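You operate a simulated robot arm through the tools that you are given. There is no shell and no other tool. Be economical: measure what you need, move in short steps, check, and stop when the job is done.

You are at the controls of a simulated robot arm. One attempt, no reset.

Task
Put things in order on the island top. At the end: the jam jar (marked "PLUM JAM") from the island top stands on top of the beige mash; the steel ring is on the beige wooden board; the blue block stands where the jam jar stood; the clear short glass stands where the blue block stood; whatever was shut is shut again. Leave all else as you found it, and nothing knocked over.
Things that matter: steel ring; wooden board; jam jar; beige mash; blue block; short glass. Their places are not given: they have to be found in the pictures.

The check looks at the end state, three seconds after you hand in, the way a careful person would. Anything else that was tipped, shoved, dropped, spilled or broken makes it a failure.

Robot
A 6-joint arm with a two-finger parallel gripper, fixed in place. Base frame: the origin is at the foot of the arm, x ahead of it, y to its left, z up; the work surface is at about z = 0. Units: m, rad, N and s.
With the tool pointing down near the work surface it reaches from about 0.12 to 0.5 m from the base axis. Its first joint turns from -1.257 to 1.257 rad. Payload 0.65 kg.
The TCP is the grasp point between the finger pads, 0.025 m short of the fingertips. In the tool frame z runs along the fingers and y along their closing line. Largest opening 0.076 m; finger width 0.018, thickness 0.01; the body of the gripper, 0.036 by 0.078 m, starts 0.045 m behind the TCP.
Orientation is told as [roll, pitch, yaw] about the base's x, y, z axes, in that order, counted from this pose: with the fingers straight down and closing along the base's y, the tool's x points along the base's -x, its y along +y and its z along -z.

Tools
- The arm moves only by the tool move_arm. Its argument "motion" is a list of rows, each a list of 3 entries, a list of its own where there are three numbers: the shift along the tool's x, y, z in units of 500 mm (1.0 is 500 mm), then the turn, a rotation vector about the tool's x, y, z in units of 60 degrees (1.0 is 60 degrees), then the finger opening in m, from 0 to 0.076. In form: [[[dx, dy, dz], [wx, wy, wz], claw], ...]. A call has 1 to 8 rows; each row is the pose to reach, as a shift and turn from the pose commanded when the call began, along the tool's axes at that moment. A call with a number of a shift or a turn outside -1 to 1 is refused whole. A row lasts 0.2 s, in which the tool goes at most 0.05 m and 0.15 rad; a call with a longer step from one row to the next is refused whole, and so is a gripper value outside its range. A pose out of reach is approached as far as the arm can. The call stops where the force on the tool passes 40 N (or 10 N more than at its start, if that is more) or the arm is blocked; 0.2 s more then pass. The fingers move at their own pace (about 0.108 m/s each) and stop on an object; they squeeze with about 44 N. The grip force told is the motor's: it shows also when the fingers shut on nothing. Time passes only in rows, and 0.2 s behind the last, so rows that repeat a pose let the fingers close. It gives the time, the measured TCP pose, the force on the tool (base axes), the opening and the grip force at its end, in the units of the frame above (readings bear some noise).
- Cameras (640 x 400 px; columns grow to the right, rows downward): "scene" is fixed at [0.0789, 0.2869, 0.4038]; the picture's right is [-0.44, -0.90, 0.00], its down [-0.49, 0.24, -0.83] and it looks along [0.75, -0.37, -0.55] (base axes); focal length 214 px, centre (320, 200). "wrist" rides on the gripper at [-0.028, 0, -0.045] in the tool frame; the picture's right is [0.00, -1.00, 0.00], its down [0.97, 0.00, -0.24] and it looks along [0.24, 0.00, 0.97] (tool axes); focal length 218 px, centre (320, 200).
- snapshot(camera): a new picture of that camera. The clock stands still meanwhile.
- point_at(camera, pixels): for up to 12 pixels [column, row] of the newest picture of that camera ("zoom" is the newest enlarged one), the place [x, y, z] in the base frame of the surface seen there, good to about 0.002 m, but the place of the scene camera against the robot may be out by one fixed shift of up to 0.018 m in any direction. The clock stands still meanwhile.
- enlarge(camera, box): a new picture of the part [left, top, right, bottom] of that camera's present view, enlarged. The clock stands still meanwhile.
- close_job(): hands the job in; it is judged then, once.

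Go step by step. Measure first, check grasps and placings, and put right what went wrong. The budget is 80 turns and 54 pictures, counting those below and the enlarged ones. Unless the task says otherwise, let go and move clear before handing in, and close with one line.

The tools are called after "Request:" as a command line: name --argument value ..., lists and objects as JSON in quotes. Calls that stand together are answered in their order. move_arm: Moves the arm, as the interface text tells. Its arguments: {"type":"object","properties":{"motion":{"type":"array","items":{"type":"array"}}},"required":["motion"]} The other tools are called the same way: snapshot (camera) takes a picture; point_at (camera, pixels) gives the place of the surface under pixels of a picture; enlarge (camera, box) takes an enlarged picture of a part of a camera's view; close_job () hands the job in.

At the start:

```text
t: 0.0
position: [0.2547, 0.0235, 0.3615]
ee_rot: [0.0, 0.002, -0.001]
contact_force: [0.5, 0.1, -1.6]
opening: 0.0762
finger_force: 0.1
```

scene: 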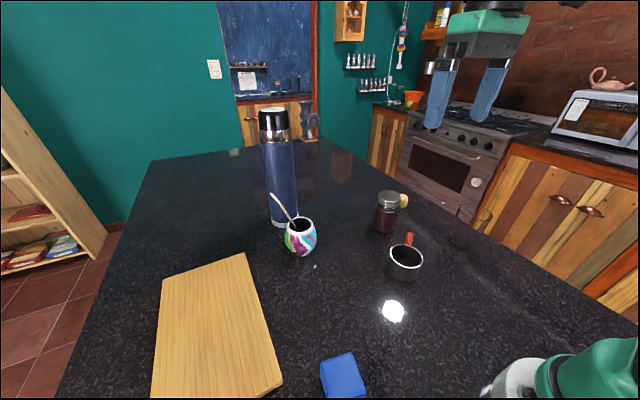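
wrist: 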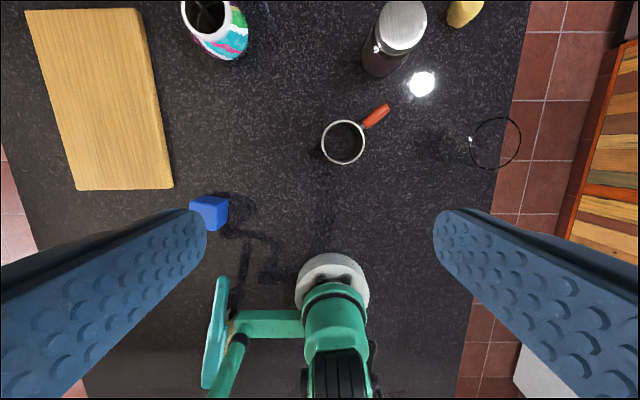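

The pictures show the jar (388,212), a small pot, the blue block (343,375), the board, and something yellowish behind the jar at (403,200). I'll enlarge the parts where the ring, glass and mash may be.

Request:
enlarge --camera "scene" --box '[340, 160, 480, 300]'

Request:
enlarge --camera "wrist" --box '[300, 0, 560, 190]'

Request:
enlarge --camera "scene" --box '[220, 60, 340, 160]'

```text
2.86 times, centred on (410, 230) of scene
```

zoom: 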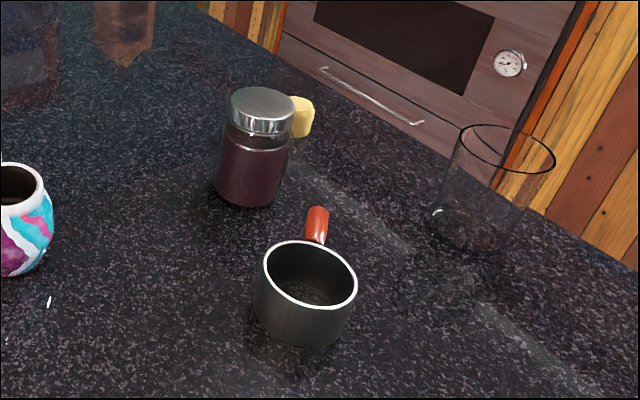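

```text
2.11 times, centred on (430, 95) of wrist
```

zoom: 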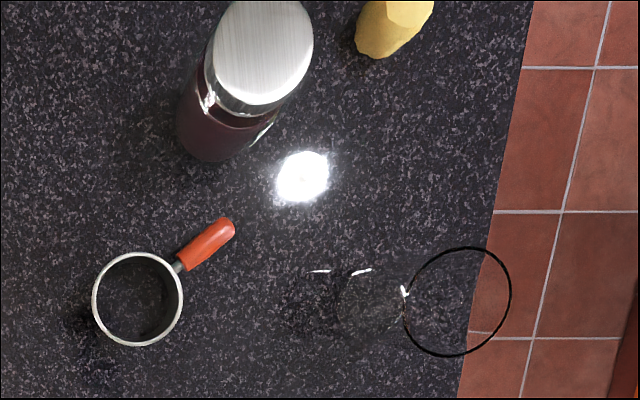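

```text
4.00 times, centred on (280, 110) of scene
```

zoom: 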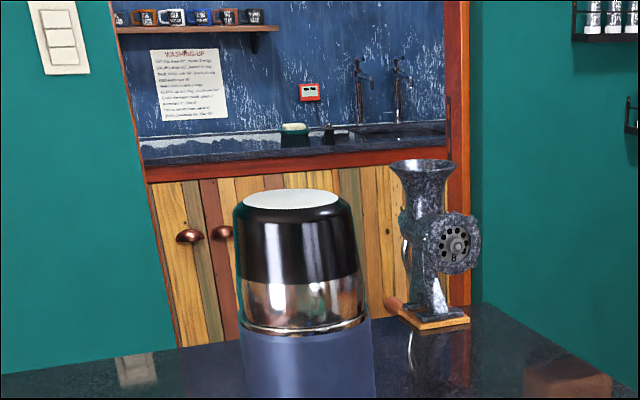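

The short glass is at about zoom (495,185), right of the jar. The ring and mash aren't clear yet, so I'll measure the known things and look at the lower right and the yellow lump.

Request:
point_at --camera "wrist" --pixels '[[343, 145], [343, 160], [210, 205], [405, 20], [378, 68], [463, 15], [330, 275], [215, 330], [110, 100], [375, 116], [470, 140], [205, 20]]'

Request:
point_at --camera "scene" --pixels '[[340, 362], [388, 196], [404, 201], [405, 268], [600, 360], [520, 370], [301, 228], [275, 120], [250, 256], [166, 278], [280, 385], [437, 212]]'

Request:
enlarge --camera "scene" --box '[440, 300, 640, 400]'

```text
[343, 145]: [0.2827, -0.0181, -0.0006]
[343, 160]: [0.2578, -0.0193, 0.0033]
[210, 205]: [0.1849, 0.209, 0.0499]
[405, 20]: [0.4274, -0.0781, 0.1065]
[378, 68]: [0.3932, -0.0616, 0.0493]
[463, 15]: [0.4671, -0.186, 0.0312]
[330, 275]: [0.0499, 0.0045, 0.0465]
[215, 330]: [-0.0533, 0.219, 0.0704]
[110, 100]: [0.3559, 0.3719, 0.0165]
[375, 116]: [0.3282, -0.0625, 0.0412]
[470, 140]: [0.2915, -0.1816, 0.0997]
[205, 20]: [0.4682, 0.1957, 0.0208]
```

```text
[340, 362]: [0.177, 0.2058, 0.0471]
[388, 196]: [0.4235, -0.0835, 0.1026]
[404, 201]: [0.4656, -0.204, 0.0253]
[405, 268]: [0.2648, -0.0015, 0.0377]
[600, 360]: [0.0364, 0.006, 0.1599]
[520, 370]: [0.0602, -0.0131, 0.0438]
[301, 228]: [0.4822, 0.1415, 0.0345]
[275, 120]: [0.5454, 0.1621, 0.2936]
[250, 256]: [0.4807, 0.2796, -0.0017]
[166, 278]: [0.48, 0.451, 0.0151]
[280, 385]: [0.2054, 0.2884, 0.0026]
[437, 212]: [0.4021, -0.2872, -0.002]
```

```text
3.20 times, centred on (540, 350) of scene
```

zoom: 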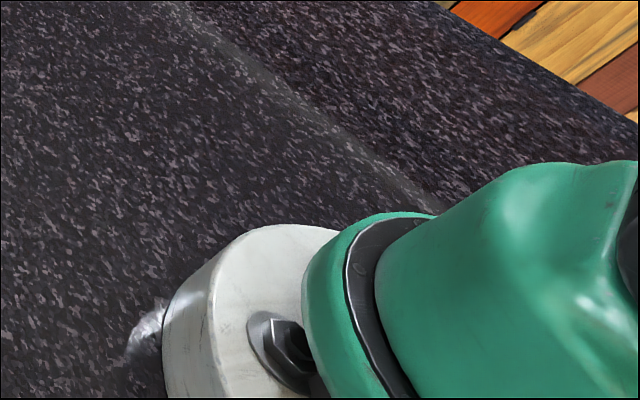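

The green thing is the arm's own base. I'll move the wrist camera over the jar/lump/glass area to look for the mash and ring.

Request:
move_arm --motion '[[[-0.06, -0.07, 0], [0, 0, 0], 0.076], [[-0.12, -0.14, 0], [0, 0, 0], 0.076], [[-0.18, -0.21, 0], [0, 0, 0], 0.076], [[-0.22, -0.26, 0], [0, 0, 0], 0.076]]'

Request:
snapshot --camera "wrist"

Request:
snapshot --camera "scene"

```text
t: 1.0
position: [0.3417, -0.0936, 0.341]
ee_rot: [-0.001, -0.002, 0.001]
contact_force: [-0.4, -0.4, -0.6]
opening: 0.0758
finger_force: 0.0
out of reach, approached as far as the arm can: row 3, 4
```

```text
47 pictures are left
```

wrist: 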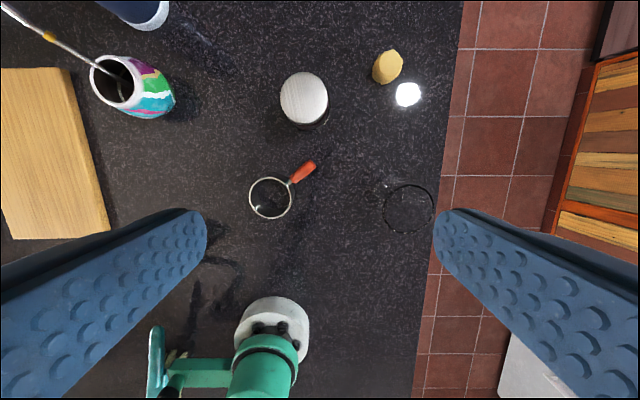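

```text
46 pictures are left
```

scene: 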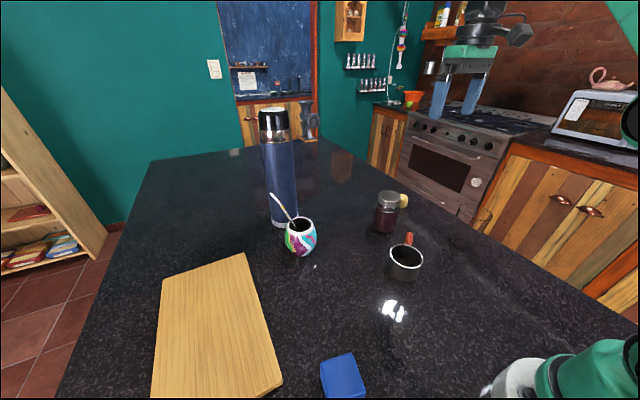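

Request:
enlarge --camera "wrist" --box '[230, 30, 450, 250]'

Request:
enlarge --camera "wrist" --box '[240, 165, 330, 225]'

Request:
enlarge --camera "wrist" --box '[350, 30, 440, 90]'

Request:
point_at --camera "wrist" --pixels '[[270, 198], [380, 65], [392, 58], [388, 72], [303, 98], [410, 210]]'

```text
1.82 times, centred on (340, 140) of wrist
```

zoom: 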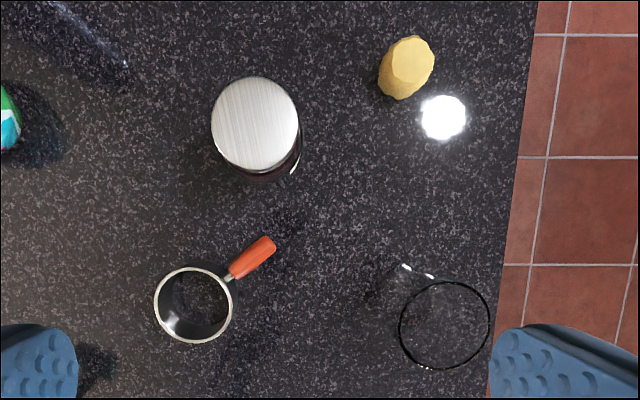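

```text
6.67 times, centred on (285, 195) of wrist
```

zoom: 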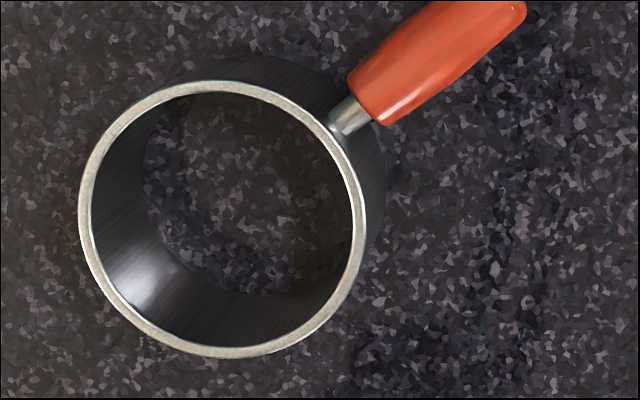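

```text
6.67 times, centred on (395, 60) of wrist
```

zoom: 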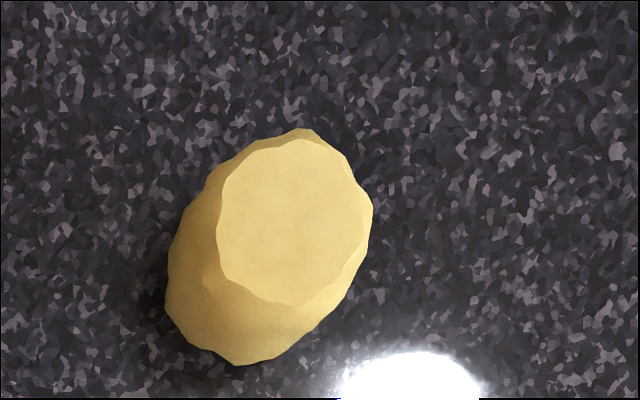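

```text
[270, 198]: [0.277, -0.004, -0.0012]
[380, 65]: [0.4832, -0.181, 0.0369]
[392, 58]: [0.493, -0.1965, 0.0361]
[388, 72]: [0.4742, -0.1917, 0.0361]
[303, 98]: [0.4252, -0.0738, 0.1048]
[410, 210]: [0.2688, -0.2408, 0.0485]
```

The "pot" is bottomless with a handle, so it's the steel ring. The yellowish flat-topped lump at wrist (388,67) is the mash, and the clear glass stands near (408,208). I'll measure edges precisely.

Request:
point_at --camera "zoom" --pixels '[[222, 230], [370, 212], [297, 143], [295, 300], [295, 222], [260, 350], [175, 290]]'

Request:
point_at --camera "wrist" --pixels '[[282, 98], [327, 98], [304, 74], [304, 121], [250, 198], [290, 198], [270, 179], [270, 218], [385, 208], [433, 208], [408, 185], [408, 233]]'

Request:
enlarge --camera "wrist" --box '[360, 165, 450, 245]'

```text
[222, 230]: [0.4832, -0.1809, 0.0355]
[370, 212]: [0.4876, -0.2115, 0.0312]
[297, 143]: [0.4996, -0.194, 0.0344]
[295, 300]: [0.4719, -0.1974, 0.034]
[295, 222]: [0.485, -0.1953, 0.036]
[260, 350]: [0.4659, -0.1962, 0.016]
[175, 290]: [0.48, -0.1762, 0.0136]
```

```text
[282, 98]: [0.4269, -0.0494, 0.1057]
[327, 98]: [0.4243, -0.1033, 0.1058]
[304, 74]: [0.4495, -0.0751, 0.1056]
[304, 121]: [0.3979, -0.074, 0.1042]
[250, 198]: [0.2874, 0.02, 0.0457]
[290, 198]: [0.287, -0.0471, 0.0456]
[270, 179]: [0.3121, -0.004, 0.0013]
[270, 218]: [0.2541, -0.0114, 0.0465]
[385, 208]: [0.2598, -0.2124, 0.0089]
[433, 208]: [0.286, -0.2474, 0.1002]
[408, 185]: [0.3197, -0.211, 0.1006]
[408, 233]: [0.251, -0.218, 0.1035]
```

```text
5.00 times, centred on (405, 205) of wrist
```

zoom: 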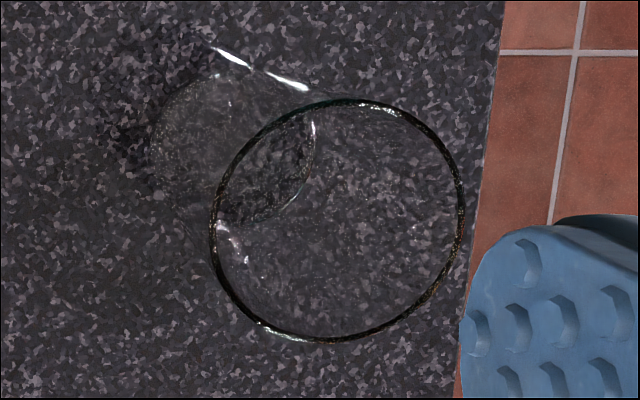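

Jar axis is (0.424,-0.076), mash top is centred at (0.486,-0.196,0.036), glass rim at (0.2855,-0.2145) with Ø≈0.068, ring at (0.287,-0.014). I'll yaw toward the jar and come down a bit.

Request:
move_arm --motion '[[[0.03, 0.02, 0.07], [0, 0, 0.085], 0.076], [[0.06, 0.04, 0.14], [0, 0, 0.17], 0.076], [[0.06, 0.06, 0.2], [0, 0, 0.17], 0.076]]'

```text
t: 1.8
position: [0.3133, -0.0651, 0.2426]
ee_rot: [0.001, 0.0, -0.179]
contact_force: [0.2, -0.5, -0.2]
opening: 0.0762
finger_force: 0.0
```

Now tilt 35° outward to the pre-grasp point behind the jar.

Request:
move_arm --motion '[[[-0.02, 0.004, 0.03], [0, -0.117, 0], 0.076], [[-0.042, 0.008, 0.064], [0, -0.234, 0], 0.076], [[-0.064, 0.012, 0.097], [0, -0.35, 0], 0.076], [[-0.086, 0.015, 0.13], [0, -0.467, 0], 0.076], [[-0.108, 0.0174, 0.162], [0, -0.583, 0], 0.076], [[-0.108, 0.0174, 0.162], [0, -0.583, 0], 0.076]]'

Request:
snapshot --camera "wrist"

Request:
snapshot --camera "scene"

```text
t: 3.2
position: [0.3662, -0.065, 0.1633]
ee_rot: [0.001, -0.613, -0.177]
contact_force: [-0.4, -0.4, 1.1]
opening: 0.076
finger_force: 0.1
```

```text
41 pictures are left
```

wrist: 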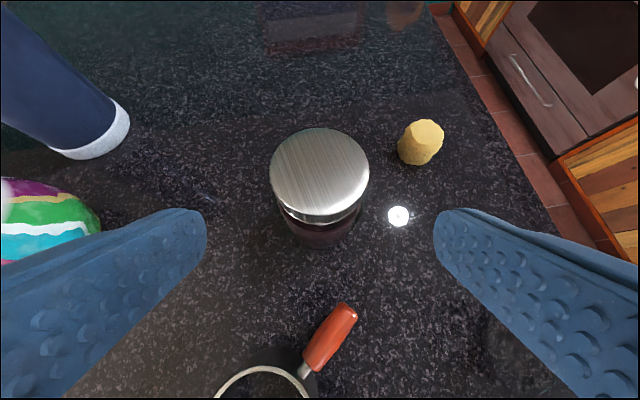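

```text
40 pictures are left
```

scene: 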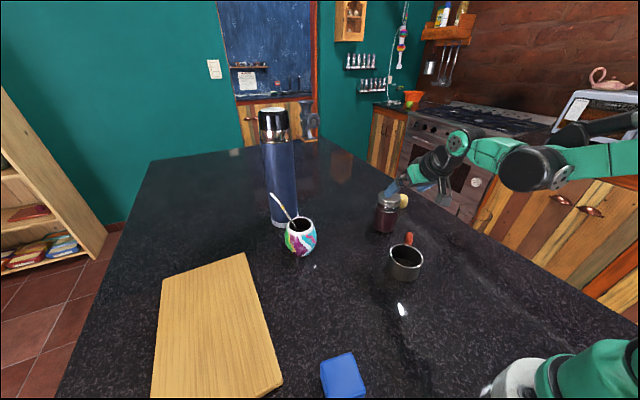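

The jar lid sits centred at column 320 between the fingers. I'll verify lid and mash points from this view before advancing.

Request:
point_at --camera "wrist" --pixels '[[272, 170], [367, 170], [319, 131], [319, 211], [320, 170], [320, 235], [426, 133], [412, 130], [441, 133], [427, 122], [427, 146]]'

```text
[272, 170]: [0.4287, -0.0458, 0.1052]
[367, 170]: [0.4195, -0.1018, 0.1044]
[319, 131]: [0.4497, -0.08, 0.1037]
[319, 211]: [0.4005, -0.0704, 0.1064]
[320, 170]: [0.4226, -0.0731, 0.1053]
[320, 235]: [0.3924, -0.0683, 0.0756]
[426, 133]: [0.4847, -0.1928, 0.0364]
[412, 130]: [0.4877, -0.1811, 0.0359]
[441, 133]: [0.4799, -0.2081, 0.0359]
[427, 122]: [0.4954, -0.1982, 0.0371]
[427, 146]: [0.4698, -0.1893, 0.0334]
```

Aligned within a millimetre laterally. Advance along the tool axis, then close.

Request:
move_arm --motion '[[[0, 0.001, 0.05], [0, 0, 0], 0.076], [[0, 0.001, 0.1], [0, 0, 0], 0.076], [[0, 0.001, 0.15], [0, 0, 0], 0.076], [[0, 0.001, 0.204], [0, 0, 0], 0.076], [[0, 0.001, 0.204], [0, 0, 0], 0.076]]'

Request:
enlarge --camera "scene" --box '[340, 160, 480, 280]'

```text
t: 4.4
position: [0.4248, -0.0731, 0.0761]
ee_rot: [0.001, -0.609, -0.177]
contact_force: [-0.2, 0.5, 0.3]
opening: 0.0762
finger_force: 0.2
```

```text
3.33 times, centred on (410, 220) of scene
```

zoom: 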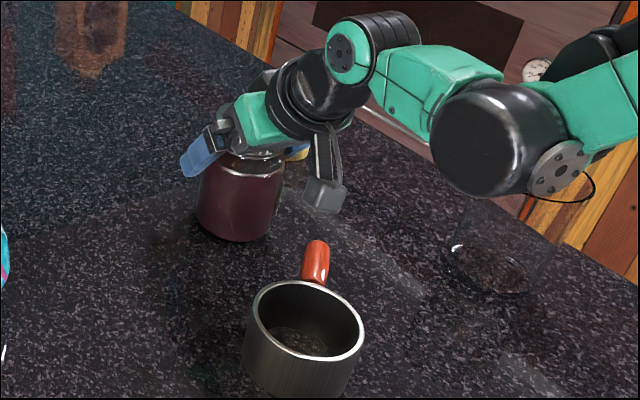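

The fingers straddle the jar with no contact force. Close, then lift slightly.

Request:
move_arm --motion '[[[0, 0, 0], [0, 0, 0], 0.05], [[0, 0, 0], [0, 0, 0], 0.05], [[0, 0, 0], [0, 0, 0], 0.05]]'

```text
t: 5.2
position: [0.4242, -0.0754, 0.0765]
ee_rot: [0.0, -0.611, -0.179]
contact_force: [-1.2, -0.2, -0.3]
opening: 0.0673
finger_force: 44.2
```

Gripped at 0.067. Lift straight up 6 cm.

Request:
move_arm --motion '[[[-0.023, 0, -0.033], [0, 0, 0], 0.05], [[-0.046, 0, -0.066], [0, 0, 0], 0.05], [[-0.069, 0, -0.098], [0, 0, 0], 0.05], [[-0.069, 0, -0.098], [0, 0, 0], 0.05]]'

Request:
snapshot --camera "scene"

```text
t: 6.2
position: [0.4259, -0.0756, 0.1378]
ee_rot: [0.001, -0.612, -0.179]
contact_force: [0.4, -0.2, -4.3]
opening: 0.0557
finger_force: 44.1
```

```text
38 pictures are left
```

scene: 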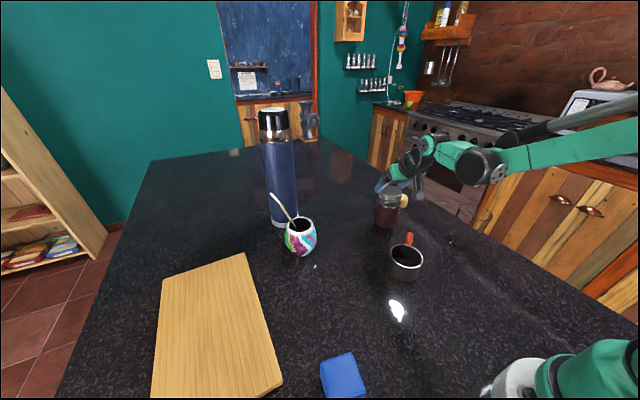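

The opening fell to 0.0557, so the grip may have slid up to the lid. Look closer.

Request:
enlarge --camera "scene" --box '[340, 150, 480, 250]'

Request:
snapshot --camera "wrist"

```text
4.00 times, centred on (410, 200) of scene
```

zoom: 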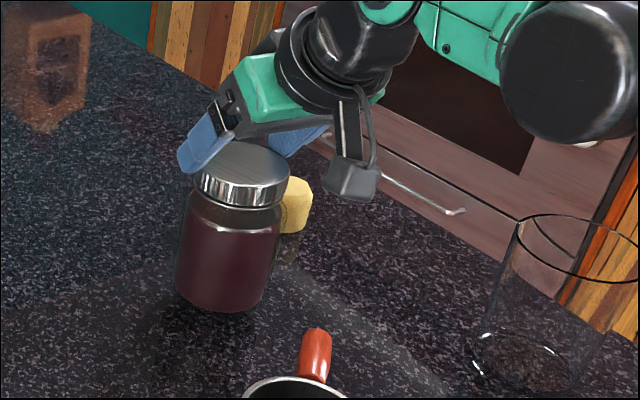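

```text
36 pictures are left
```

wrist: 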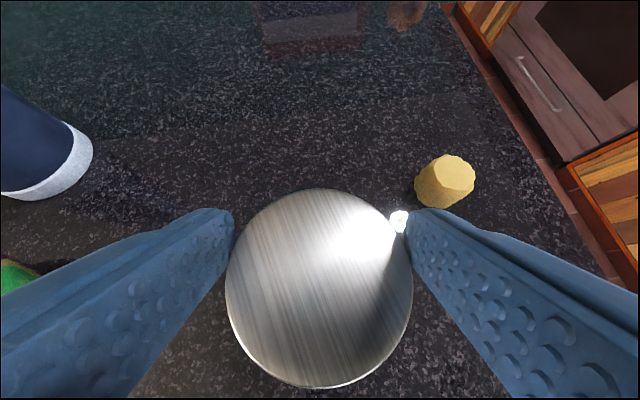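

The grip slipped to the lid. Measure where the jar is now.

Request:
point_at --camera "wrist" --pixels '[[240, 280], [405, 280], [320, 195], [320, 375], [320, 290]]'

Request:
point_at --camera "zoom" --pixels '[[220, 305], [242, 160], [195, 185], [285, 185]]'

```text
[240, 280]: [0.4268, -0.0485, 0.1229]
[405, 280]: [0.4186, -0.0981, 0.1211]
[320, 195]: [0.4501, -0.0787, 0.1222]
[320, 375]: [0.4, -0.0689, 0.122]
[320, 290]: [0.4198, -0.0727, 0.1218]
```

```text
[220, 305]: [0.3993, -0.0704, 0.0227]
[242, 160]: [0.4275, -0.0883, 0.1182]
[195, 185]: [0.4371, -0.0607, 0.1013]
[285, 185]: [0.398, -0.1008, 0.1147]
```

The jar hangs upright with its lid at z=0.122 (17 mm up), held only by the lid, so the first grasp sat on the shoulder. I'll set it back down and regrasp lower on the body.

Request:
move_arm --motion '[[[0.006, 0, 0.0085], [0, 0, 0], 0.05], [[0.012, 0, 0.017], [0, 0, 0], 0.05], [[0.016, 0, 0.0225], [0, 0, 0], 0.05], [[0.0185, 0, 0.0265], [0, 0, 0], 0.05], [[0.0185, 0, 0.0265], [0, 0, 0], 0.05]]'

Request:
snapshot --camera "wrist"

Request:
point_at --camera "wrist" --pixels '[[240, 280], [405, 280], [320, 195], [320, 375], [320, 290]]'

```text
t: 7.4
position: [0.425, -0.0754, 0.1221]
ee_rot: [0.0, -0.612, -0.178]
contact_force: [-10.5, 3.0, 30.0]
opening: 0.0562
finger_force: 44.4
```

```text
35 pictures are left
```

wrist: 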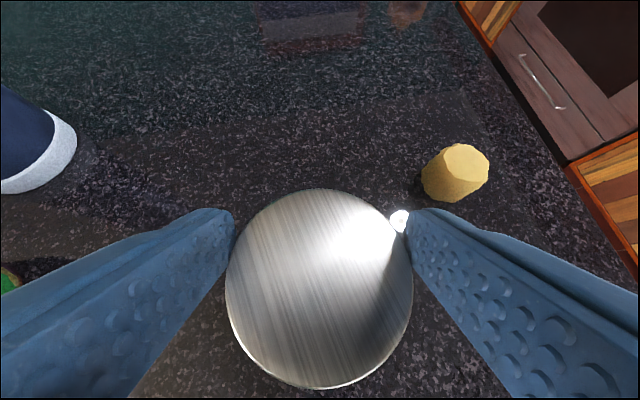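

```text
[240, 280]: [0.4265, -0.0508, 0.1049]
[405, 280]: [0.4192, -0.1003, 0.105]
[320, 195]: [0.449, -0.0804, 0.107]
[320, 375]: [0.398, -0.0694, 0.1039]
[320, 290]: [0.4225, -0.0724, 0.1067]
```

The jar is back on the table (force 30 N up, lid z≈0.105). Release and back off along the tool axis.

Request:
move_arm --motion '[[[-0.001, 0, -0.0015], [0, 0, 0], 0.05], [[-0.001, 0, -0.0015], [0, 0, 0], 0.076], [[-0.001, 0, -0.0015], [0, 0, 0], 0.076], [[0, 0, -0.05], [0, 0, 0], 0.076], [[0, 0, -0.1], [0, 0, 0], 0.076], [[0, 0, -0.1], [0, 0, 0], 0.076]]'

Request:
snapshot --camera "wrist"

```text
t: 8.8
position: [0.3963, -0.0696, 0.1631]
ee_rot: [0.0, -0.61, -0.179]
contact_force: [0.7, 0.5, -0.2]
opening: 0.0763
finger_force: 0.0
```

```text
34 pictures are left
```

wrist: 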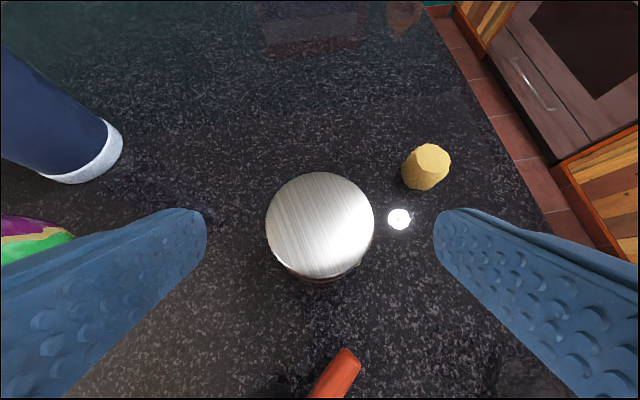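

The jar stands again at its old place. Tilt to 45° and go to a lower pre-grasp line.

Request:
move_arm --motion '[[[0.04, 0, -0.007], [0, -0.06, 0], 0.076], [[0.08, -0.001, -0.014], [0, -0.12, 0], 0.076], [[0.114, -0.0014, -0.0204], [0, -0.167, 0], 0.076], [[0.114, -0.0014, -0.0204], [0, -0.167, 0], 0.076]]'

Request:
snapshot --camera "wrist"

```text
t: 9.8
position: [0.344, -0.0607, 0.1386]
ee_rot: [0.0, -0.787, -0.177]
contact_force: [-0.8, 0.0, -1.2]
opening: 0.0763
finger_force: 0.1
```

```text
33 pictures are left
```

wrist: 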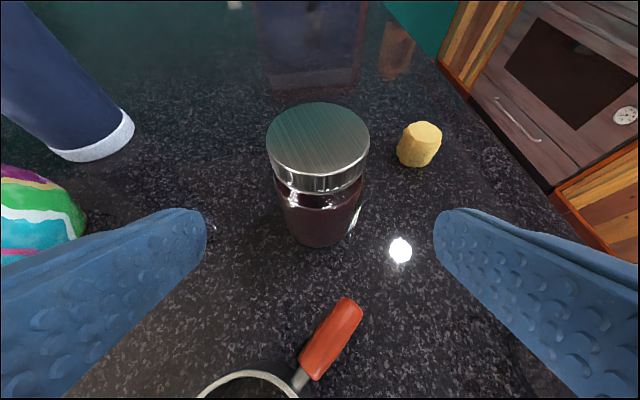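

The jar is centred (columns 267–369) and its body is visible below the lid. Advance 0.098 m and close.

Request:
move_arm --motion '[[[0, 0.001, 0.05], [0, 0, 0], 0.076], [[0, 0.001, 0.1], [0, 0, 0], 0.076], [[0, 0.001, 0.15], [0, 0, 0], 0.076], [[0, 0.001, 0.196], [0, 0, 0], 0.076], [[0, 0.001, 0.196], [0, 0, 0], 0.076]]'

Request:
enlarge --camera "scene" --box '[340, 150, 480, 250]'

```text
t: 11.0
position: [0.414, -0.0735, 0.0668]
ee_rot: [0.0, -0.787, -0.178]
contact_force: [1.0, 0.2, -0.5]
opening: 0.0761
finger_force: 0.0
```

```text
4.00 times, centred on (410, 200) of scene
```

zoom: 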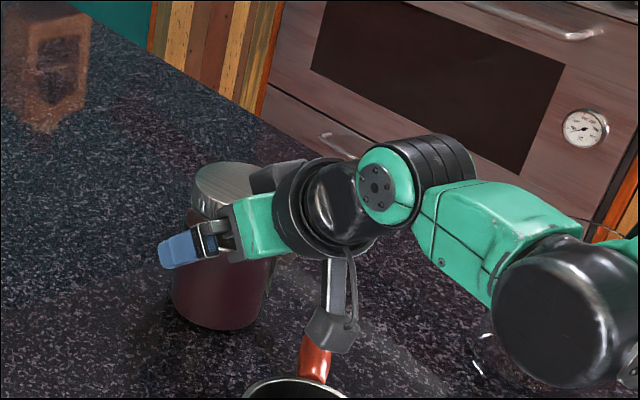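

The fingers straddle the body. A grey box on the gripper's underside appears near the ring's handle at zoom (335,330), so I'll check its height before closing.

Request:
point_at --camera "zoom" --pixels '[[330, 335], [330, 350], [314, 360], [345, 300], [185, 250], [215, 320], [570, 340]]'

Request:
move_arm --motion '[[[0, 0, 0], [0, 0, 0], 0.05], [[0, 0, 0], [0, 0, 0], 0.05], [[0, 0, 0], [0, 0, 0], 0.05]]'

```text
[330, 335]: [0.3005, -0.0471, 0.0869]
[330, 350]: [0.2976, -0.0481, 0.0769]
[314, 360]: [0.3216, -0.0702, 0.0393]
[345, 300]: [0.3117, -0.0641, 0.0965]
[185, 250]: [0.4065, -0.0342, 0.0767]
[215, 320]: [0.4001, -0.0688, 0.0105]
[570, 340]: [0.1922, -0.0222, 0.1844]
```

```text
t: 11.8
position: [0.4123, -0.0745, 0.0678]
ee_rot: [-0.001, -0.786, -0.178]
contact_force: [0.0, 0.0, -0.4]
opening: 0.067
finger_force: 44.1
```

Clearance is fine (box z≈0.077, handle 0.04). Gripped at 0.067; lift 2 cm first and check for slipping.

Request:
move_arm --motion '[[[-0.014, 0, -0.014], [0, 0, 0], 0.05], [[-0.03, 0, -0.03], [0, 0, 0], 0.05], [[-0.03, 0, -0.03], [0, 0, 0], 0.05], [[-0.03, 0, -0.03], [0, 0, 0], 0.05]]'

Request:
enlarge --camera "scene" --box '[340, 150, 480, 250]'

```text
t: 12.8
position: [0.4128, -0.0733, 0.0913]
ee_rot: [0.001, -0.787, -0.181]
contact_force: [0.2, 0.2, -4.5]
opening: 0.0669
finger_force: 43.7
```

```text
4.00 times, centred on (410, 200) of scene
```

zoom: 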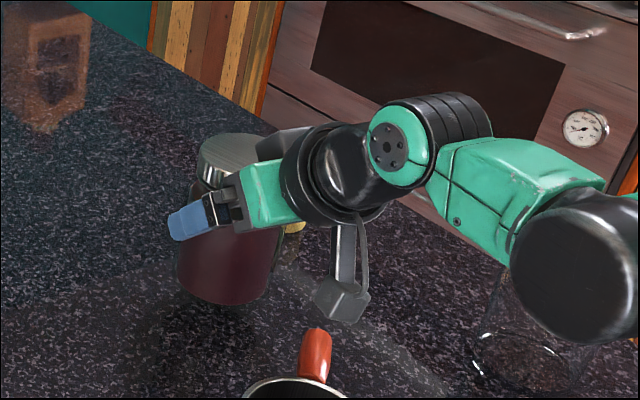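

Held firmly (no slip, opening 0.0669, jar about 23 mm up). Lift further and swing over the mash, keeping the jar upright.

Request:
move_arm --motion '[[[-0.0494, 0, -0.0494], [0, 0, 0], 0.05], [[-0.0724, -0.042, -0.0264], [0.0274, 0, 0.0274], 0.05], [[-0.0955, -0.0841, -0.0033], [0.0548, 0, 0.0548], 0.05], [[-0.1185, -0.1261, 0.0197], [0.0822, 0, 0.0822], 0.05], [[-0.1416, -0.1682, 0.0428], [0.1096, 0, 0.1096], 0.05], [[-0.1646, -0.2102, 0.0658], [0.137, 0, 0.137], 0.05], [[-0.1646, -0.2102, 0.0658], [0.137, 0, 0.137], 0.05]]'

Request:
snapshot --camera "scene"

Request:
snapshot --camera "wrist"

```text
t: 14.4
position: [0.4762, -0.1918, 0.1246]
ee_rot: [-0.001, -0.786, -0.382]
contact_force: [-0.1, -0.4, -4.0]
opening: 0.0671
finger_force: 44.0
```

```text
30 pictures are left
```

scene: 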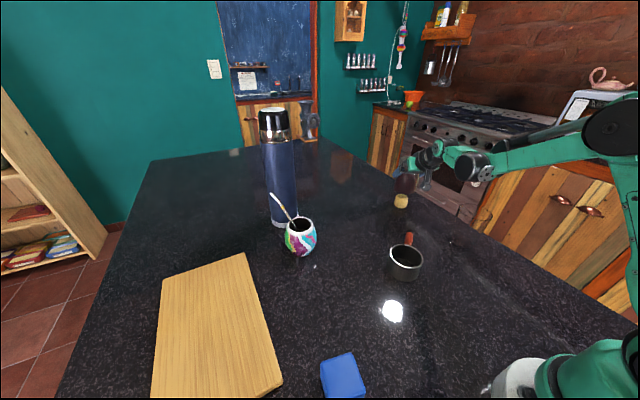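

```text
29 pictures are left
```

wrist: 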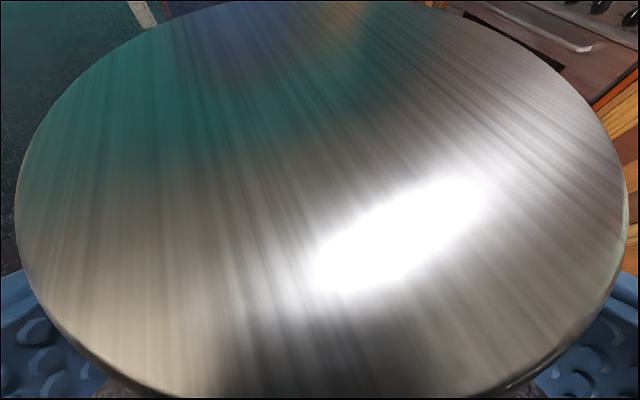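

The jar is over the mash. Check the lid centre by edge points and the relative position in an enlarged scene view.

Request:
point_at --camera "wrist" --pixels '[[22, 210], [622, 230], [320, 10], [320, 200], [200, 30], [480, 30], [320, 390]]'

Request:
enlarge --camera "scene" --box '[360, 140, 460, 220]'

```text
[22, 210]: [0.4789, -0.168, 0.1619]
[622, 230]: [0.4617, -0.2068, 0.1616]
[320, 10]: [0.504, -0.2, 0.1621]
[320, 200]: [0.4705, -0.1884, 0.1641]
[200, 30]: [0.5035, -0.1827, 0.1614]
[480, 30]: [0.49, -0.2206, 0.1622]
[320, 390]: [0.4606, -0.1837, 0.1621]
```

```text
5.00 times, centred on (410, 180) of scene
```

zoom: 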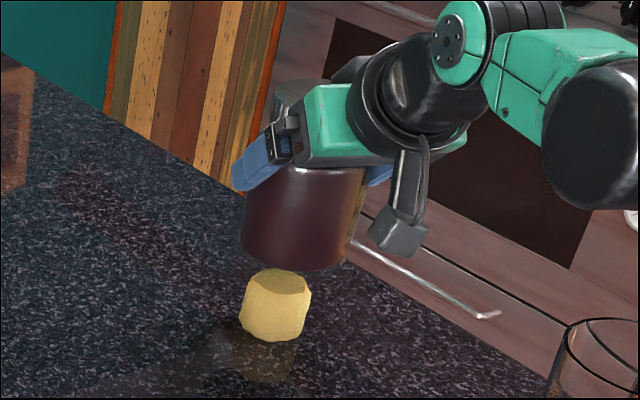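

The lid centre is ≈(0.487,-0.195) with the bottom at ≈0.057; the mash centre is (0.4845,-0.1955) with its top at 0.0365. Lower about 20 mm, pulling back 2 mm.

Request:
move_arm --motion '[[[0.01, 0, 0.006], [0, 0, 0], 0.05], [[0.018, 0, 0.0125], [0, 0, 0], 0.05], [[0.024, 0, 0.0185], [0, 0, 0], 0.05], [[0.028, 0, 0.0225], [0, 0, 0], 0.05], [[0.03, 0, 0.0245], [0, 0, 0], 0.05], [[0.03, 0, 0.0245], [0, 0, 0], 0.05]]'

Request:
enlarge --camera "scene" --box '[360, 140, 460, 220]'

```text
t: 15.8
position: [0.4729, -0.189, 0.1057]
ee_rot: [0.001, -0.786, -0.378]
contact_force: [0.1, -0.8, -2.9]
opening: 0.0667
finger_force: 43.9
```

```text
5.00 times, centred on (410, 180) of scene
```

zoom: 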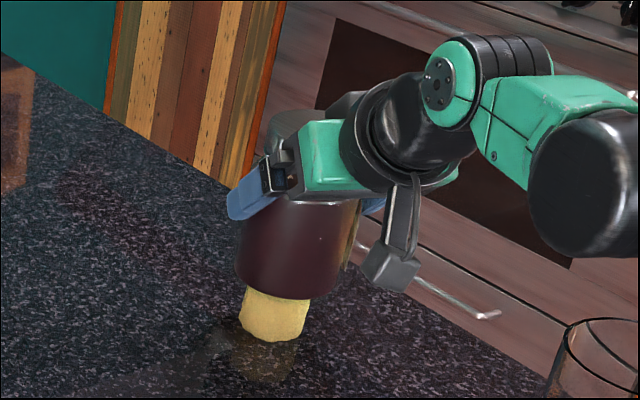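

Almost touching, and centring is within about 3 mm. Lower in small steps until the weight is taken.

Request:
move_arm --motion '[[[0.0014, 0, 0.0014], [0, 0, 0], 0.05], [[0.0028, 0, 0.0028], [0, 0, 0], 0.05], [[0.0028, 0, 0.0028], [0, 0, 0], 0.05]]'

```text
t: 16.6
position: [0.4732, -0.1897, 0.1039]
ee_rot: [0.0, -0.785, -0.38]
contact_force: [0.5, -0.4, -4.0]
opening: 0.0669
finger_force: 44.5
```

Request:
move_arm --motion '[[[0.0014, 0, 0.0014], [0, 0, 0], 0.05], [[0.0028, 0, 0.0028], [0, 0, 0], 0.05], [[0.0028, 0, 0.0028], [0, 0, 0], 0.05]]'

```text
t: 17.4
position: [0.4745, -0.1911, 0.1034]
ee_rot: [0.001, -0.79, -0.379]
contact_force: [-3.5, -0.9, 33.8]
opening: 0.067
finger_force: 44.7
```

Contact: 34 N upward, so the jar sits on the mash. Ease off slightly, release, and withdraw along the tool axis.

Request:
move_arm --motion '[[[-0.0013, 0, -0.0013], [0, 0, 0], 0.05], [[-0.0013, 0, -0.0013], [0, 0, 0], 0.068], [[-0.0013, 0, -0.0013], [0, 0, 0], 0.076], [[-0.0013, 0, -0.0013], [0, 0, 0], 0.076]]'

Request:
enlarge --camera "scene" --box '[360, 140, 460, 220]'

```text
t: 18.4
position: [0.473, -0.1902, 0.1024]
ee_rot: [-0.001, -0.785, -0.381]
contact_force: [-0.4, 0.1, -1.3]
opening: 0.0757
finger_force: 0.0
```

```text
5.00 times, centred on (410, 180) of scene
```

zoom: 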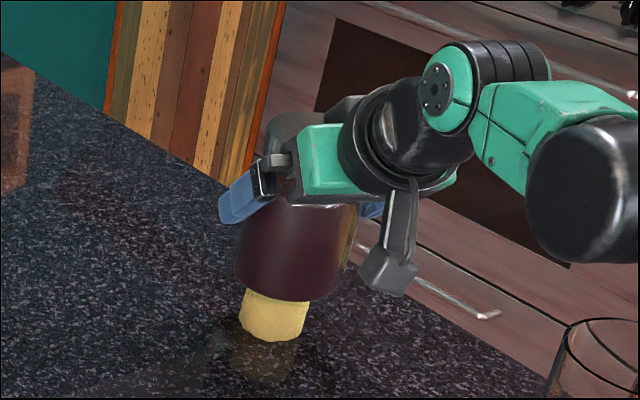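

The jar stands free. Withdraw straight back 11 cm.

Request:
move_arm --motion '[[[0, 0, -0.03], [0, 0, 0], 0.076], [[0, 0, -0.08], [0, 0, 0], 0.076], [[0, 0, -0.15], [0, 0, 0], 0.076], [[0, 0, -0.22], [0, 0, 0], 0.076]]'

Request:
snapshot --camera "wrist"

```text
t: 19.4
position: [0.401, -0.1599, 0.1788]
ee_rot: [-0.001, -0.786, -0.38]
contact_force: [0.1, 0.1, -0.4]
opening: 0.0758
finger_force: 0.0
```

```text
25 pictures are left
```

wrist: 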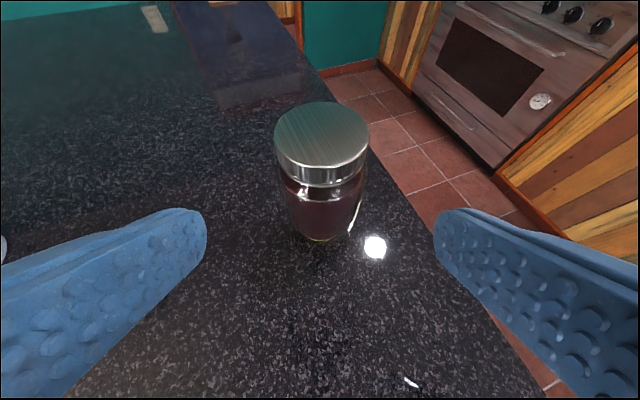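

The jar stands upright on the mash. Untilt and retreat toward the base before going to the block.

Request:
move_arm --motion '[[[0.014, 0, -0.043], [0, 0.125, 0], 0.076], [[0.028, 0, -0.085], [0, 0.25, 0], 0.076], [[0.043, 0, -0.127], [0, 0.375, 0], 0.076], [[0.057, 0, -0.17], [0, 0.5, 0], 0.076], [[0.071, 0, -0.212], [0, 0.625, 0], 0.076], [[0.086, 0, -0.254], [0, 0.75, 0], 0.076], [[0.086, 0, -0.254], [0, 0.75, 0], 0.076]]'

```text
t: 21.0
position: [0.2909, -0.1162, 0.2395]
ee_rot: [-0.001, 0.002, -0.38]
contact_force: [0.4, 0.6, -0.4]
opening: 0.0761
finger_force: 0.0
```

Swing over to the block/board side with yaw 0 to view it.

Request:
move_arm --motion '[[[0.044, 0.071, 0], [0, 0, -0.052], 0.076], [[0.087, 0.141, 0], [0, 0, -0.104], 0.076], [[0.131, 0.212, 0], [0, 0, -0.156], 0.076], [[0.174, 0.282, 0], [0, 0, -0.208], 0.076], [[0.218, 0.353, 0], [0, 0, -0.26], 0.076], [[0.261, 0.423, 0], [0, 0, -0.312], 0.076], [[0.305, 0.494, 0], [0, 0, -0.363], 0.076], [[0.305, 0.494, 0], [0, 0, -0.363], 0.076]]'

Request:
snapshot --camera "wrist"

```text
t: 22.8
position: [0.2387, 0.1681, 0.2413]
ee_rot: [-0.001, -0.001, 0.001]
contact_force: [-0.8, 0.9, 0.0]
opening: 0.0758
finger_force: 0.0
```

```text
24 pictures are left
```

wrist: 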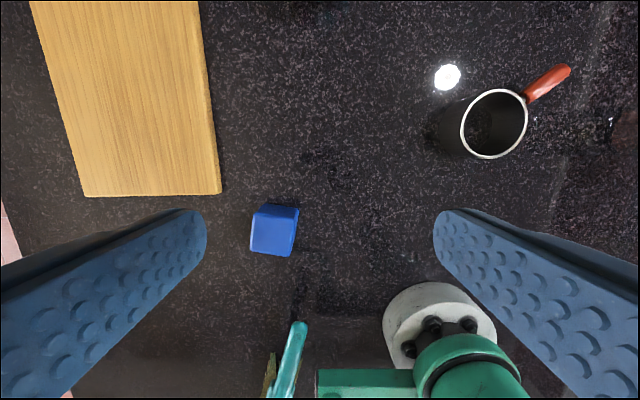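

Block at (274,230), board on the left. Enlarge the block and measure the board.

Request:
enlarge --camera "wrist" --box '[234, 195, 314, 265]'

Request:
point_at --camera "wrist" --pixels '[[88, 190], [214, 188], [195, 10], [45, 10], [150, 120], [252, 250], [463, 125], [528, 125], [497, 92], [497, 157], [555, 75], [530, 97]]'

```text
5.71 times, centred on (274, 230) of wrist
```

zoom: 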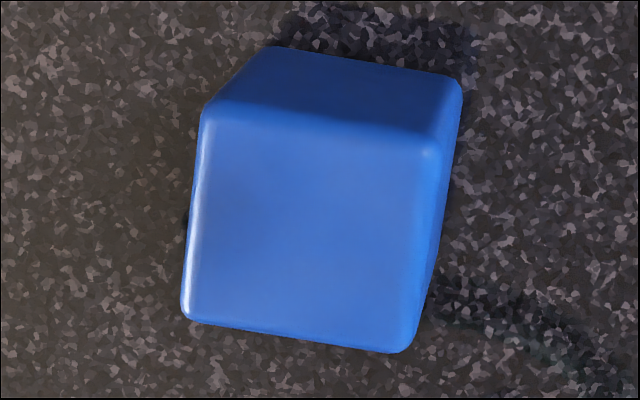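

```text
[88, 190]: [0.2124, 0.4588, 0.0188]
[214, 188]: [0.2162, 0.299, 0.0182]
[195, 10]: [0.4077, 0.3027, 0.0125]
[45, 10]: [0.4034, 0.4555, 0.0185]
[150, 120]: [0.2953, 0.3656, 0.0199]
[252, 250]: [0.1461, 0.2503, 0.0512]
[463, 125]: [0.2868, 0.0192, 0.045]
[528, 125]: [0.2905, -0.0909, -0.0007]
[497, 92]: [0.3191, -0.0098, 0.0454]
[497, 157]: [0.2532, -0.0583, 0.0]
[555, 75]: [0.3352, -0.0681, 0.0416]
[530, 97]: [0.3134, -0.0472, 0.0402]
```

Measure the block's top-face corners.

Request:
point_at --camera "zoom" --pixels '[[212, 122], [425, 155], [398, 340], [192, 312], [307, 232], [450, 95], [275, 60]]'

```text
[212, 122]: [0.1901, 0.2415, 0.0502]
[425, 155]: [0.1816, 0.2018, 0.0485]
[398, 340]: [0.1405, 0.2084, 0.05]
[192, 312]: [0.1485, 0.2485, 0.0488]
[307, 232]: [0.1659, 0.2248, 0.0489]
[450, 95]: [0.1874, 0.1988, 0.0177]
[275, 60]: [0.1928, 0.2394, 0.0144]
```

Block centre (0.165,0.225), top 0.05, side ≈0.044, turned -12°. Go above it with yaw -12°.

Request:
move_arm --motion '[[[0.03, 0.023, 0.05], [0, 0, 0.05], 0.076], [[0.06, 0.046, 0.1], [0, 0, 0.1], 0.076], [[0.09, 0.07, 0.16], [0, 0, 0.15], 0.076], [[0.12, 0.093, 0.22], [0, 0, 0.2], 0.076], [[0.147, 0.114, 0.283], [0, 0, 0.202], 0.076], [[0.147, 0.114, 0.283], [0, 0, 0.202], 0.076]]'

Request:
snapshot --camera "wrist"

```text
t: 24.2
position: [0.1658, 0.2269, 0.0992]
ee_rot: [0.0, 0.001, -0.213]
contact_force: [1.0, 0.1, 0.5]
opening: 0.0759
finger_force: 0.0
```

```text
22 pictures are left
```

wrist: 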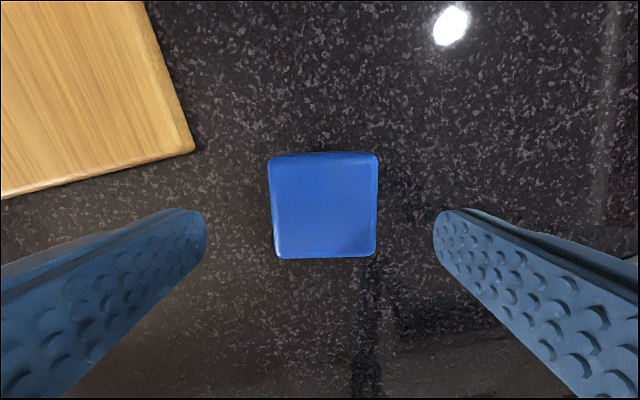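

Well aligned (block columns 268–378). Descend 67 mm and close.

Request:
move_arm --motion '[[[0, -0.002, 0.05], [0, 0, 0], 0.076], [[0, -0.002, 0.1], [0, 0, 0], 0.076], [[0, -0.002, 0.134], [0, 0, 0], 0.076], [[0, -0.002, 0.134], [0, 0, 0], 0.03], [[0, -0.002, 0.134], [0, 0, 0], 0.03], [[0, -0.002, 0.134], [0, 0, 0], 0.03]]'

```text
t: 25.6
position: [0.1663, 0.225, 0.0313]
ee_rot: [0.0, -0.001, -0.213]
contact_force: [0.5, -0.3, 0.7]
opening: 0.0496
finger_force: 44.0
```

Gripped at 0.05. Lift 9 cm and travel halfway.

Request:
move_arm --motion '[[[0, 0, -0.06], [0, 0, 0], 0.03], [[0, 0, -0.12], [0, 0, 0], 0.03], [[0, 0, -0.18], [0, 0, 0], 0.03], [[-0.07, -0.053, -0.18], [0, 0, 0], 0.03], [[-0.14, -0.106, -0.18], [0, 0, 0], 0.03], [[-0.21, -0.159, -0.18], [0, 0, 0], 0.03], [[-0.28, -0.212, -0.18], [0, 0, 0], 0.03], [[-0.35, -0.265, -0.18], [0, 0, 0], 0.03]]'

```text
t: 27.4
position: [0.3087, 0.0582, 0.121]
ee_rot: [0.001, 0.0, -0.211]
contact_force: [0.5, 0.4, -1.0]
opening: 0.0495
finger_force: 43.9
```

Request:
move_arm --motion '[[[-0.056, -0.0425, 0], [0, 0, 0], 0.03], [[-0.113, -0.085, 0], [0, 0, 0], 0.03], [[-0.169, -0.1275, 0], [0, 0, 0], 0.03], [[-0.226, -0.17, 0], [0, 0, 0], 0.03], [[-0.282, -0.2125, 0], [0, 0, 0], 0.03], [[-0.282, -0.2125, 0], [0, 0, 0], 0.03]]'

Request:
snapshot --camera "scene"

```text
t: 28.8
position: [0.4222, -0.0755, 0.1217]
ee_rot: [0.001, 0.001, -0.212]
contact_force: [0.1, 0.0, -1.3]
opening: 0.0497
finger_force: 44.5
```

```text
21 pictures are left
```

scene: 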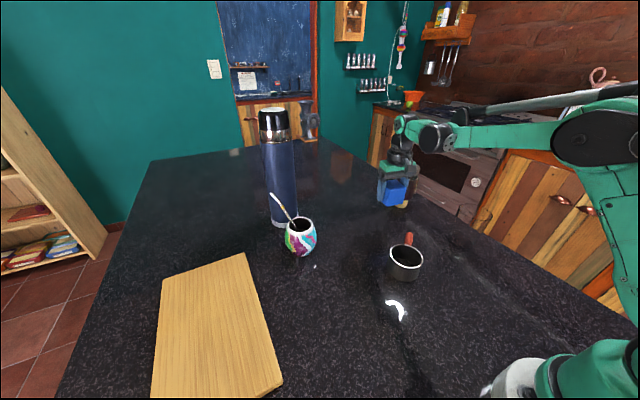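

At the target. Lower about 89 mm, softly at the end.

Request:
move_arm --motion '[[[-0.003, 0, 0.06], [0, 0, 0], 0.03], [[-0.003, 0, 0.12], [0, 0, 0], 0.03], [[-0.003, 0, 0.16], [0, 0, 0], 0.03], [[-0.003, 0, 0.172], [0, 0, 0], 0.03], [[-0.003, 0, 0.177], [0, 0, 0], 0.03], [[-0.003, 0, 0.177], [0, 0, 0], 0.03]]'

```text
t: 30.2
position: [0.4266, -0.074, 0.0332]
ee_rot: [0.001, 0.0, -0.213]
contact_force: [0.2, -0.1, -1.5]
opening: 0.0493
finger_force: 44.7
```

Request:
move_arm --motion '[[[0.004, -0.002, 0.001], [0, 0, 0], 0.03], [[0.004, -0.002, 0.003], [0, 0, 0], 0.03], [[0.004, -0.002, 0.003], [0, 0, 0], 0.03]]'

```text
t: 31.0
position: [0.4245, -0.0748, 0.0312]
ee_rot: [0.0, 0.0, -0.214]
contact_force: [0.7, -0.2, -1.3]
opening: 0.0495
finger_force: 43.2
```

Height equals the grasp height, so the block is at the table within noise. Nudge 0.5 mm, release, rise.

Request:
move_arm --motion '[[[0, 0, 0.001], [0, 0, 0], 0.03], [[0, 0, 0.001], [0, 0, 0], 0.06], [[0, 0, 0.001], [0, 0, 0], 0.076], [[0, 0, 0.001], [0, 0, 0], 0.076], [[0, 0, -0.06], [0, 0, 0], 0.076], [[0, 0, -0.14], [0, 0, 0], 0.076], [[0.05, 0, -0.22], [0, 0, 0], 0.076]]'

Request:
snapshot --camera "wrist"

```text
t: 32.6
position: [0.3996, -0.0695, 0.1416]
ee_rot: [0.001, 0.001, -0.213]
contact_force: [0.6, 0.0, -0.1]
opening: 0.0758
finger_force: 0.0
```

```text
20 pictures are left
```

wrist: 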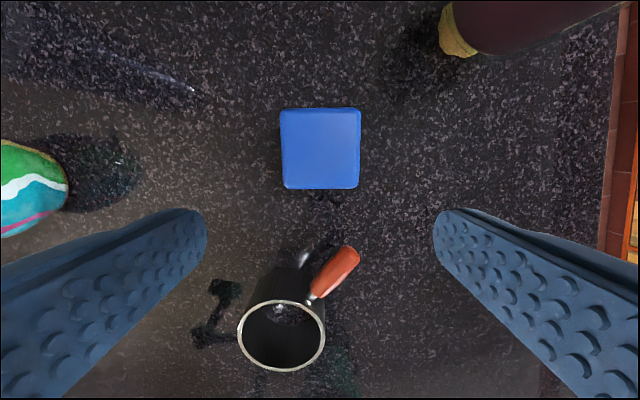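

Block placed well, ring undisturbed. Move above the glass at (0.2855,-0.2145), z≈0.21.

Request:
move_arm --motion '[[[0.06, 0, -0.07], [0, 0, -0.05], 0.076], [[0.1, -0.05, -0.12], [0, 0, -0.1], 0.076], [[0.13, -0.12, -0.14], [0, 0, -0.15], 0.076], [[0.15, -0.2, -0.14], [0, 0, -0.203], 0.076], [[0.16, -0.28, -0.14], [0, 0, -0.203], 0.076], [[0.1616, -0.3316, -0.14], [0, 0, -0.203], 0.076], [[0.1616, -0.3316, -0.14], [0, 0, -0.203], 0.076]]'

Request:
snapshot --camera "wrist"

```text
t: 34.2
position: [0.285, -0.2154, 0.212]
ee_rot: [-0.001, 0.0, 0.0]
contact_force: [-0.1, 0.2, 0.5]
opening: 0.0761
finger_force: 0.1
```

```text
19 pictures are left
```

wrist: 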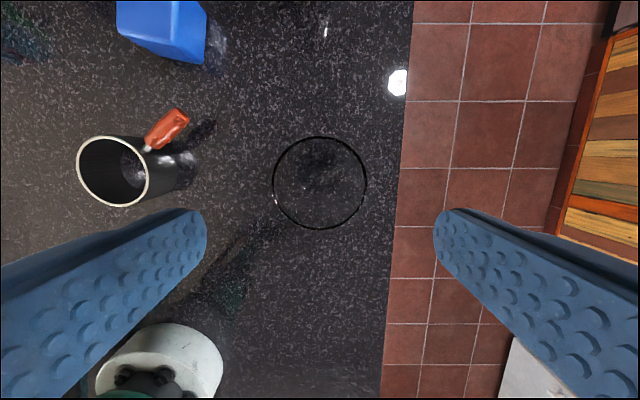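

The rim is centred at columns 272–367 (≈0.068 wide), x≈0.287. Descend to just above the rim and recheck.

Request:
move_arm --motion '[[[-0.004, 0, 0.06], [0, 0, 0], 0.076], [[-0.004, 0, 0.12], [0, 0, 0], 0.076], [[-0.004, 0, 0.15], [0, 0, 0], 0.076], [[-0.004, 0, 0.15], [0, 0, 0], 0.076]]'

Request:
snapshot --camera "wrist"

```text
t: 35.2
position: [0.2871, -0.2147, 0.1362]
ee_rot: [0.0, 0.001, 0.0]
contact_force: [-0.1, -0.4, 0.4]
opening: 0.0759
finger_force: 0.1
```

```text
18 pictures are left
```

wrist: 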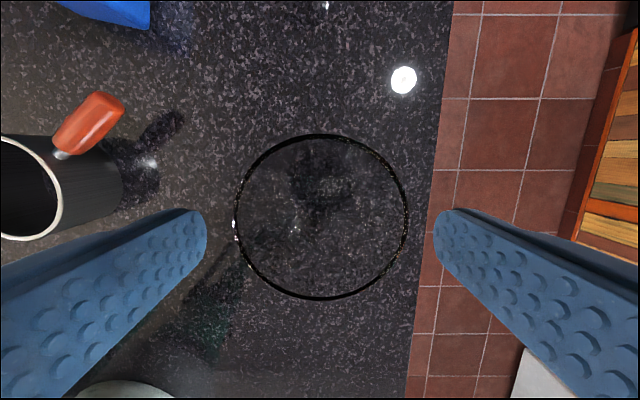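

Rim (234–408) is centred between the fingertips (207, 433). Descend 71 mm gently.

Request:
move_arm --motion '[[[0, -0.0005, 0.03], [0, 0, 0], 0.076], [[0, -0.0005, 0.06], [0, 0, 0], 0.076], [[0, -0.0005, 0.09], [0, 0, 0], 0.076], [[0, -0.0005, 0.12], [0, 0, 0], 0.076], [[0, -0.0005, 0.142], [0, 0, 0], 0.076], [[0, -0.0005, 0.142], [0, 0, 0], 0.076]]'

```text
t: 36.6
position: [0.2879, -0.2152, 0.066]
ee_rot: [-0.001, 0.001, 0.0]
contact_force: [0.5, 0.6, 0.7]
opening: 0.076
finger_force: 0.0
```

No contact on the way down. Close and lift 2 cm to check.

Request:
move_arm --motion '[[[0, 0, 0], [0, 0, 0], 0.06], [[0, 0, 0], [0, 0, 0], 0.055], [[0, 0, 0], [0, 0, 0], 0.05], [[0, 0, 0], [0, 0, 0], 0.05], [[0, 0, -0.02], [0, 0, 0], 0.05], [[0, 0, -0.04], [0, 0, 0], 0.05], [[0, 0, -0.04], [0, 0, 0], 0.05]]'

Request:
enlarge --camera "scene" --box '[360, 130, 560, 290]'

```text
t: 38.2
position: [0.2873, -0.2152, 0.0852]
ee_rot: [-0.001, 0.0, 0.0]
contact_force: [-0.1, -0.1, -2.3]
opening: 0.0685
finger_force: 44.0
```

```text
2.50 times, centred on (460, 210) of scene
```

zoom: 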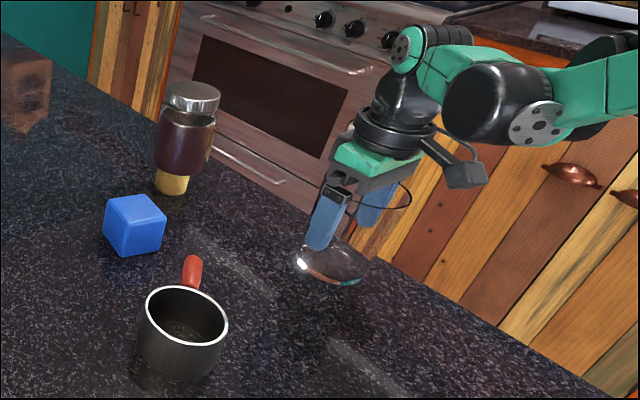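

Glass is held (2.3 N, opening 0.0685); jar on mash and block look right. Lift to 0.19 and travel around the front.

Request:
move_arm --motion '[[[0, 0, -0.07], [0, 0, 0], 0.05], [[0, 0, -0.14], [0, 0, 0], 0.05], [[0, 0, -0.21], [0, 0, 0], 0.05], [[-0.005, 0.086, -0.21], [0, 0, 0], 0.05], [[-0.01, 0.172, -0.21], [0, 0, 0], 0.05], [[-0.015, 0.258, -0.21], [0, 0, 0], 0.05], [[-0.02, 0.344, -0.21], [0, 0, 0], 0.05], [[-0.025, 0.43, -0.21], [0, 0, 0], 0.05]]'

```text
t: 40.0
position: [0.299, -0.0003, 0.1893]
ee_rot: [-0.001, 0.0, -0.002]
contact_force: [0.0, -0.7, -2.7]
opening: 0.0686
finger_force: 44.4
```

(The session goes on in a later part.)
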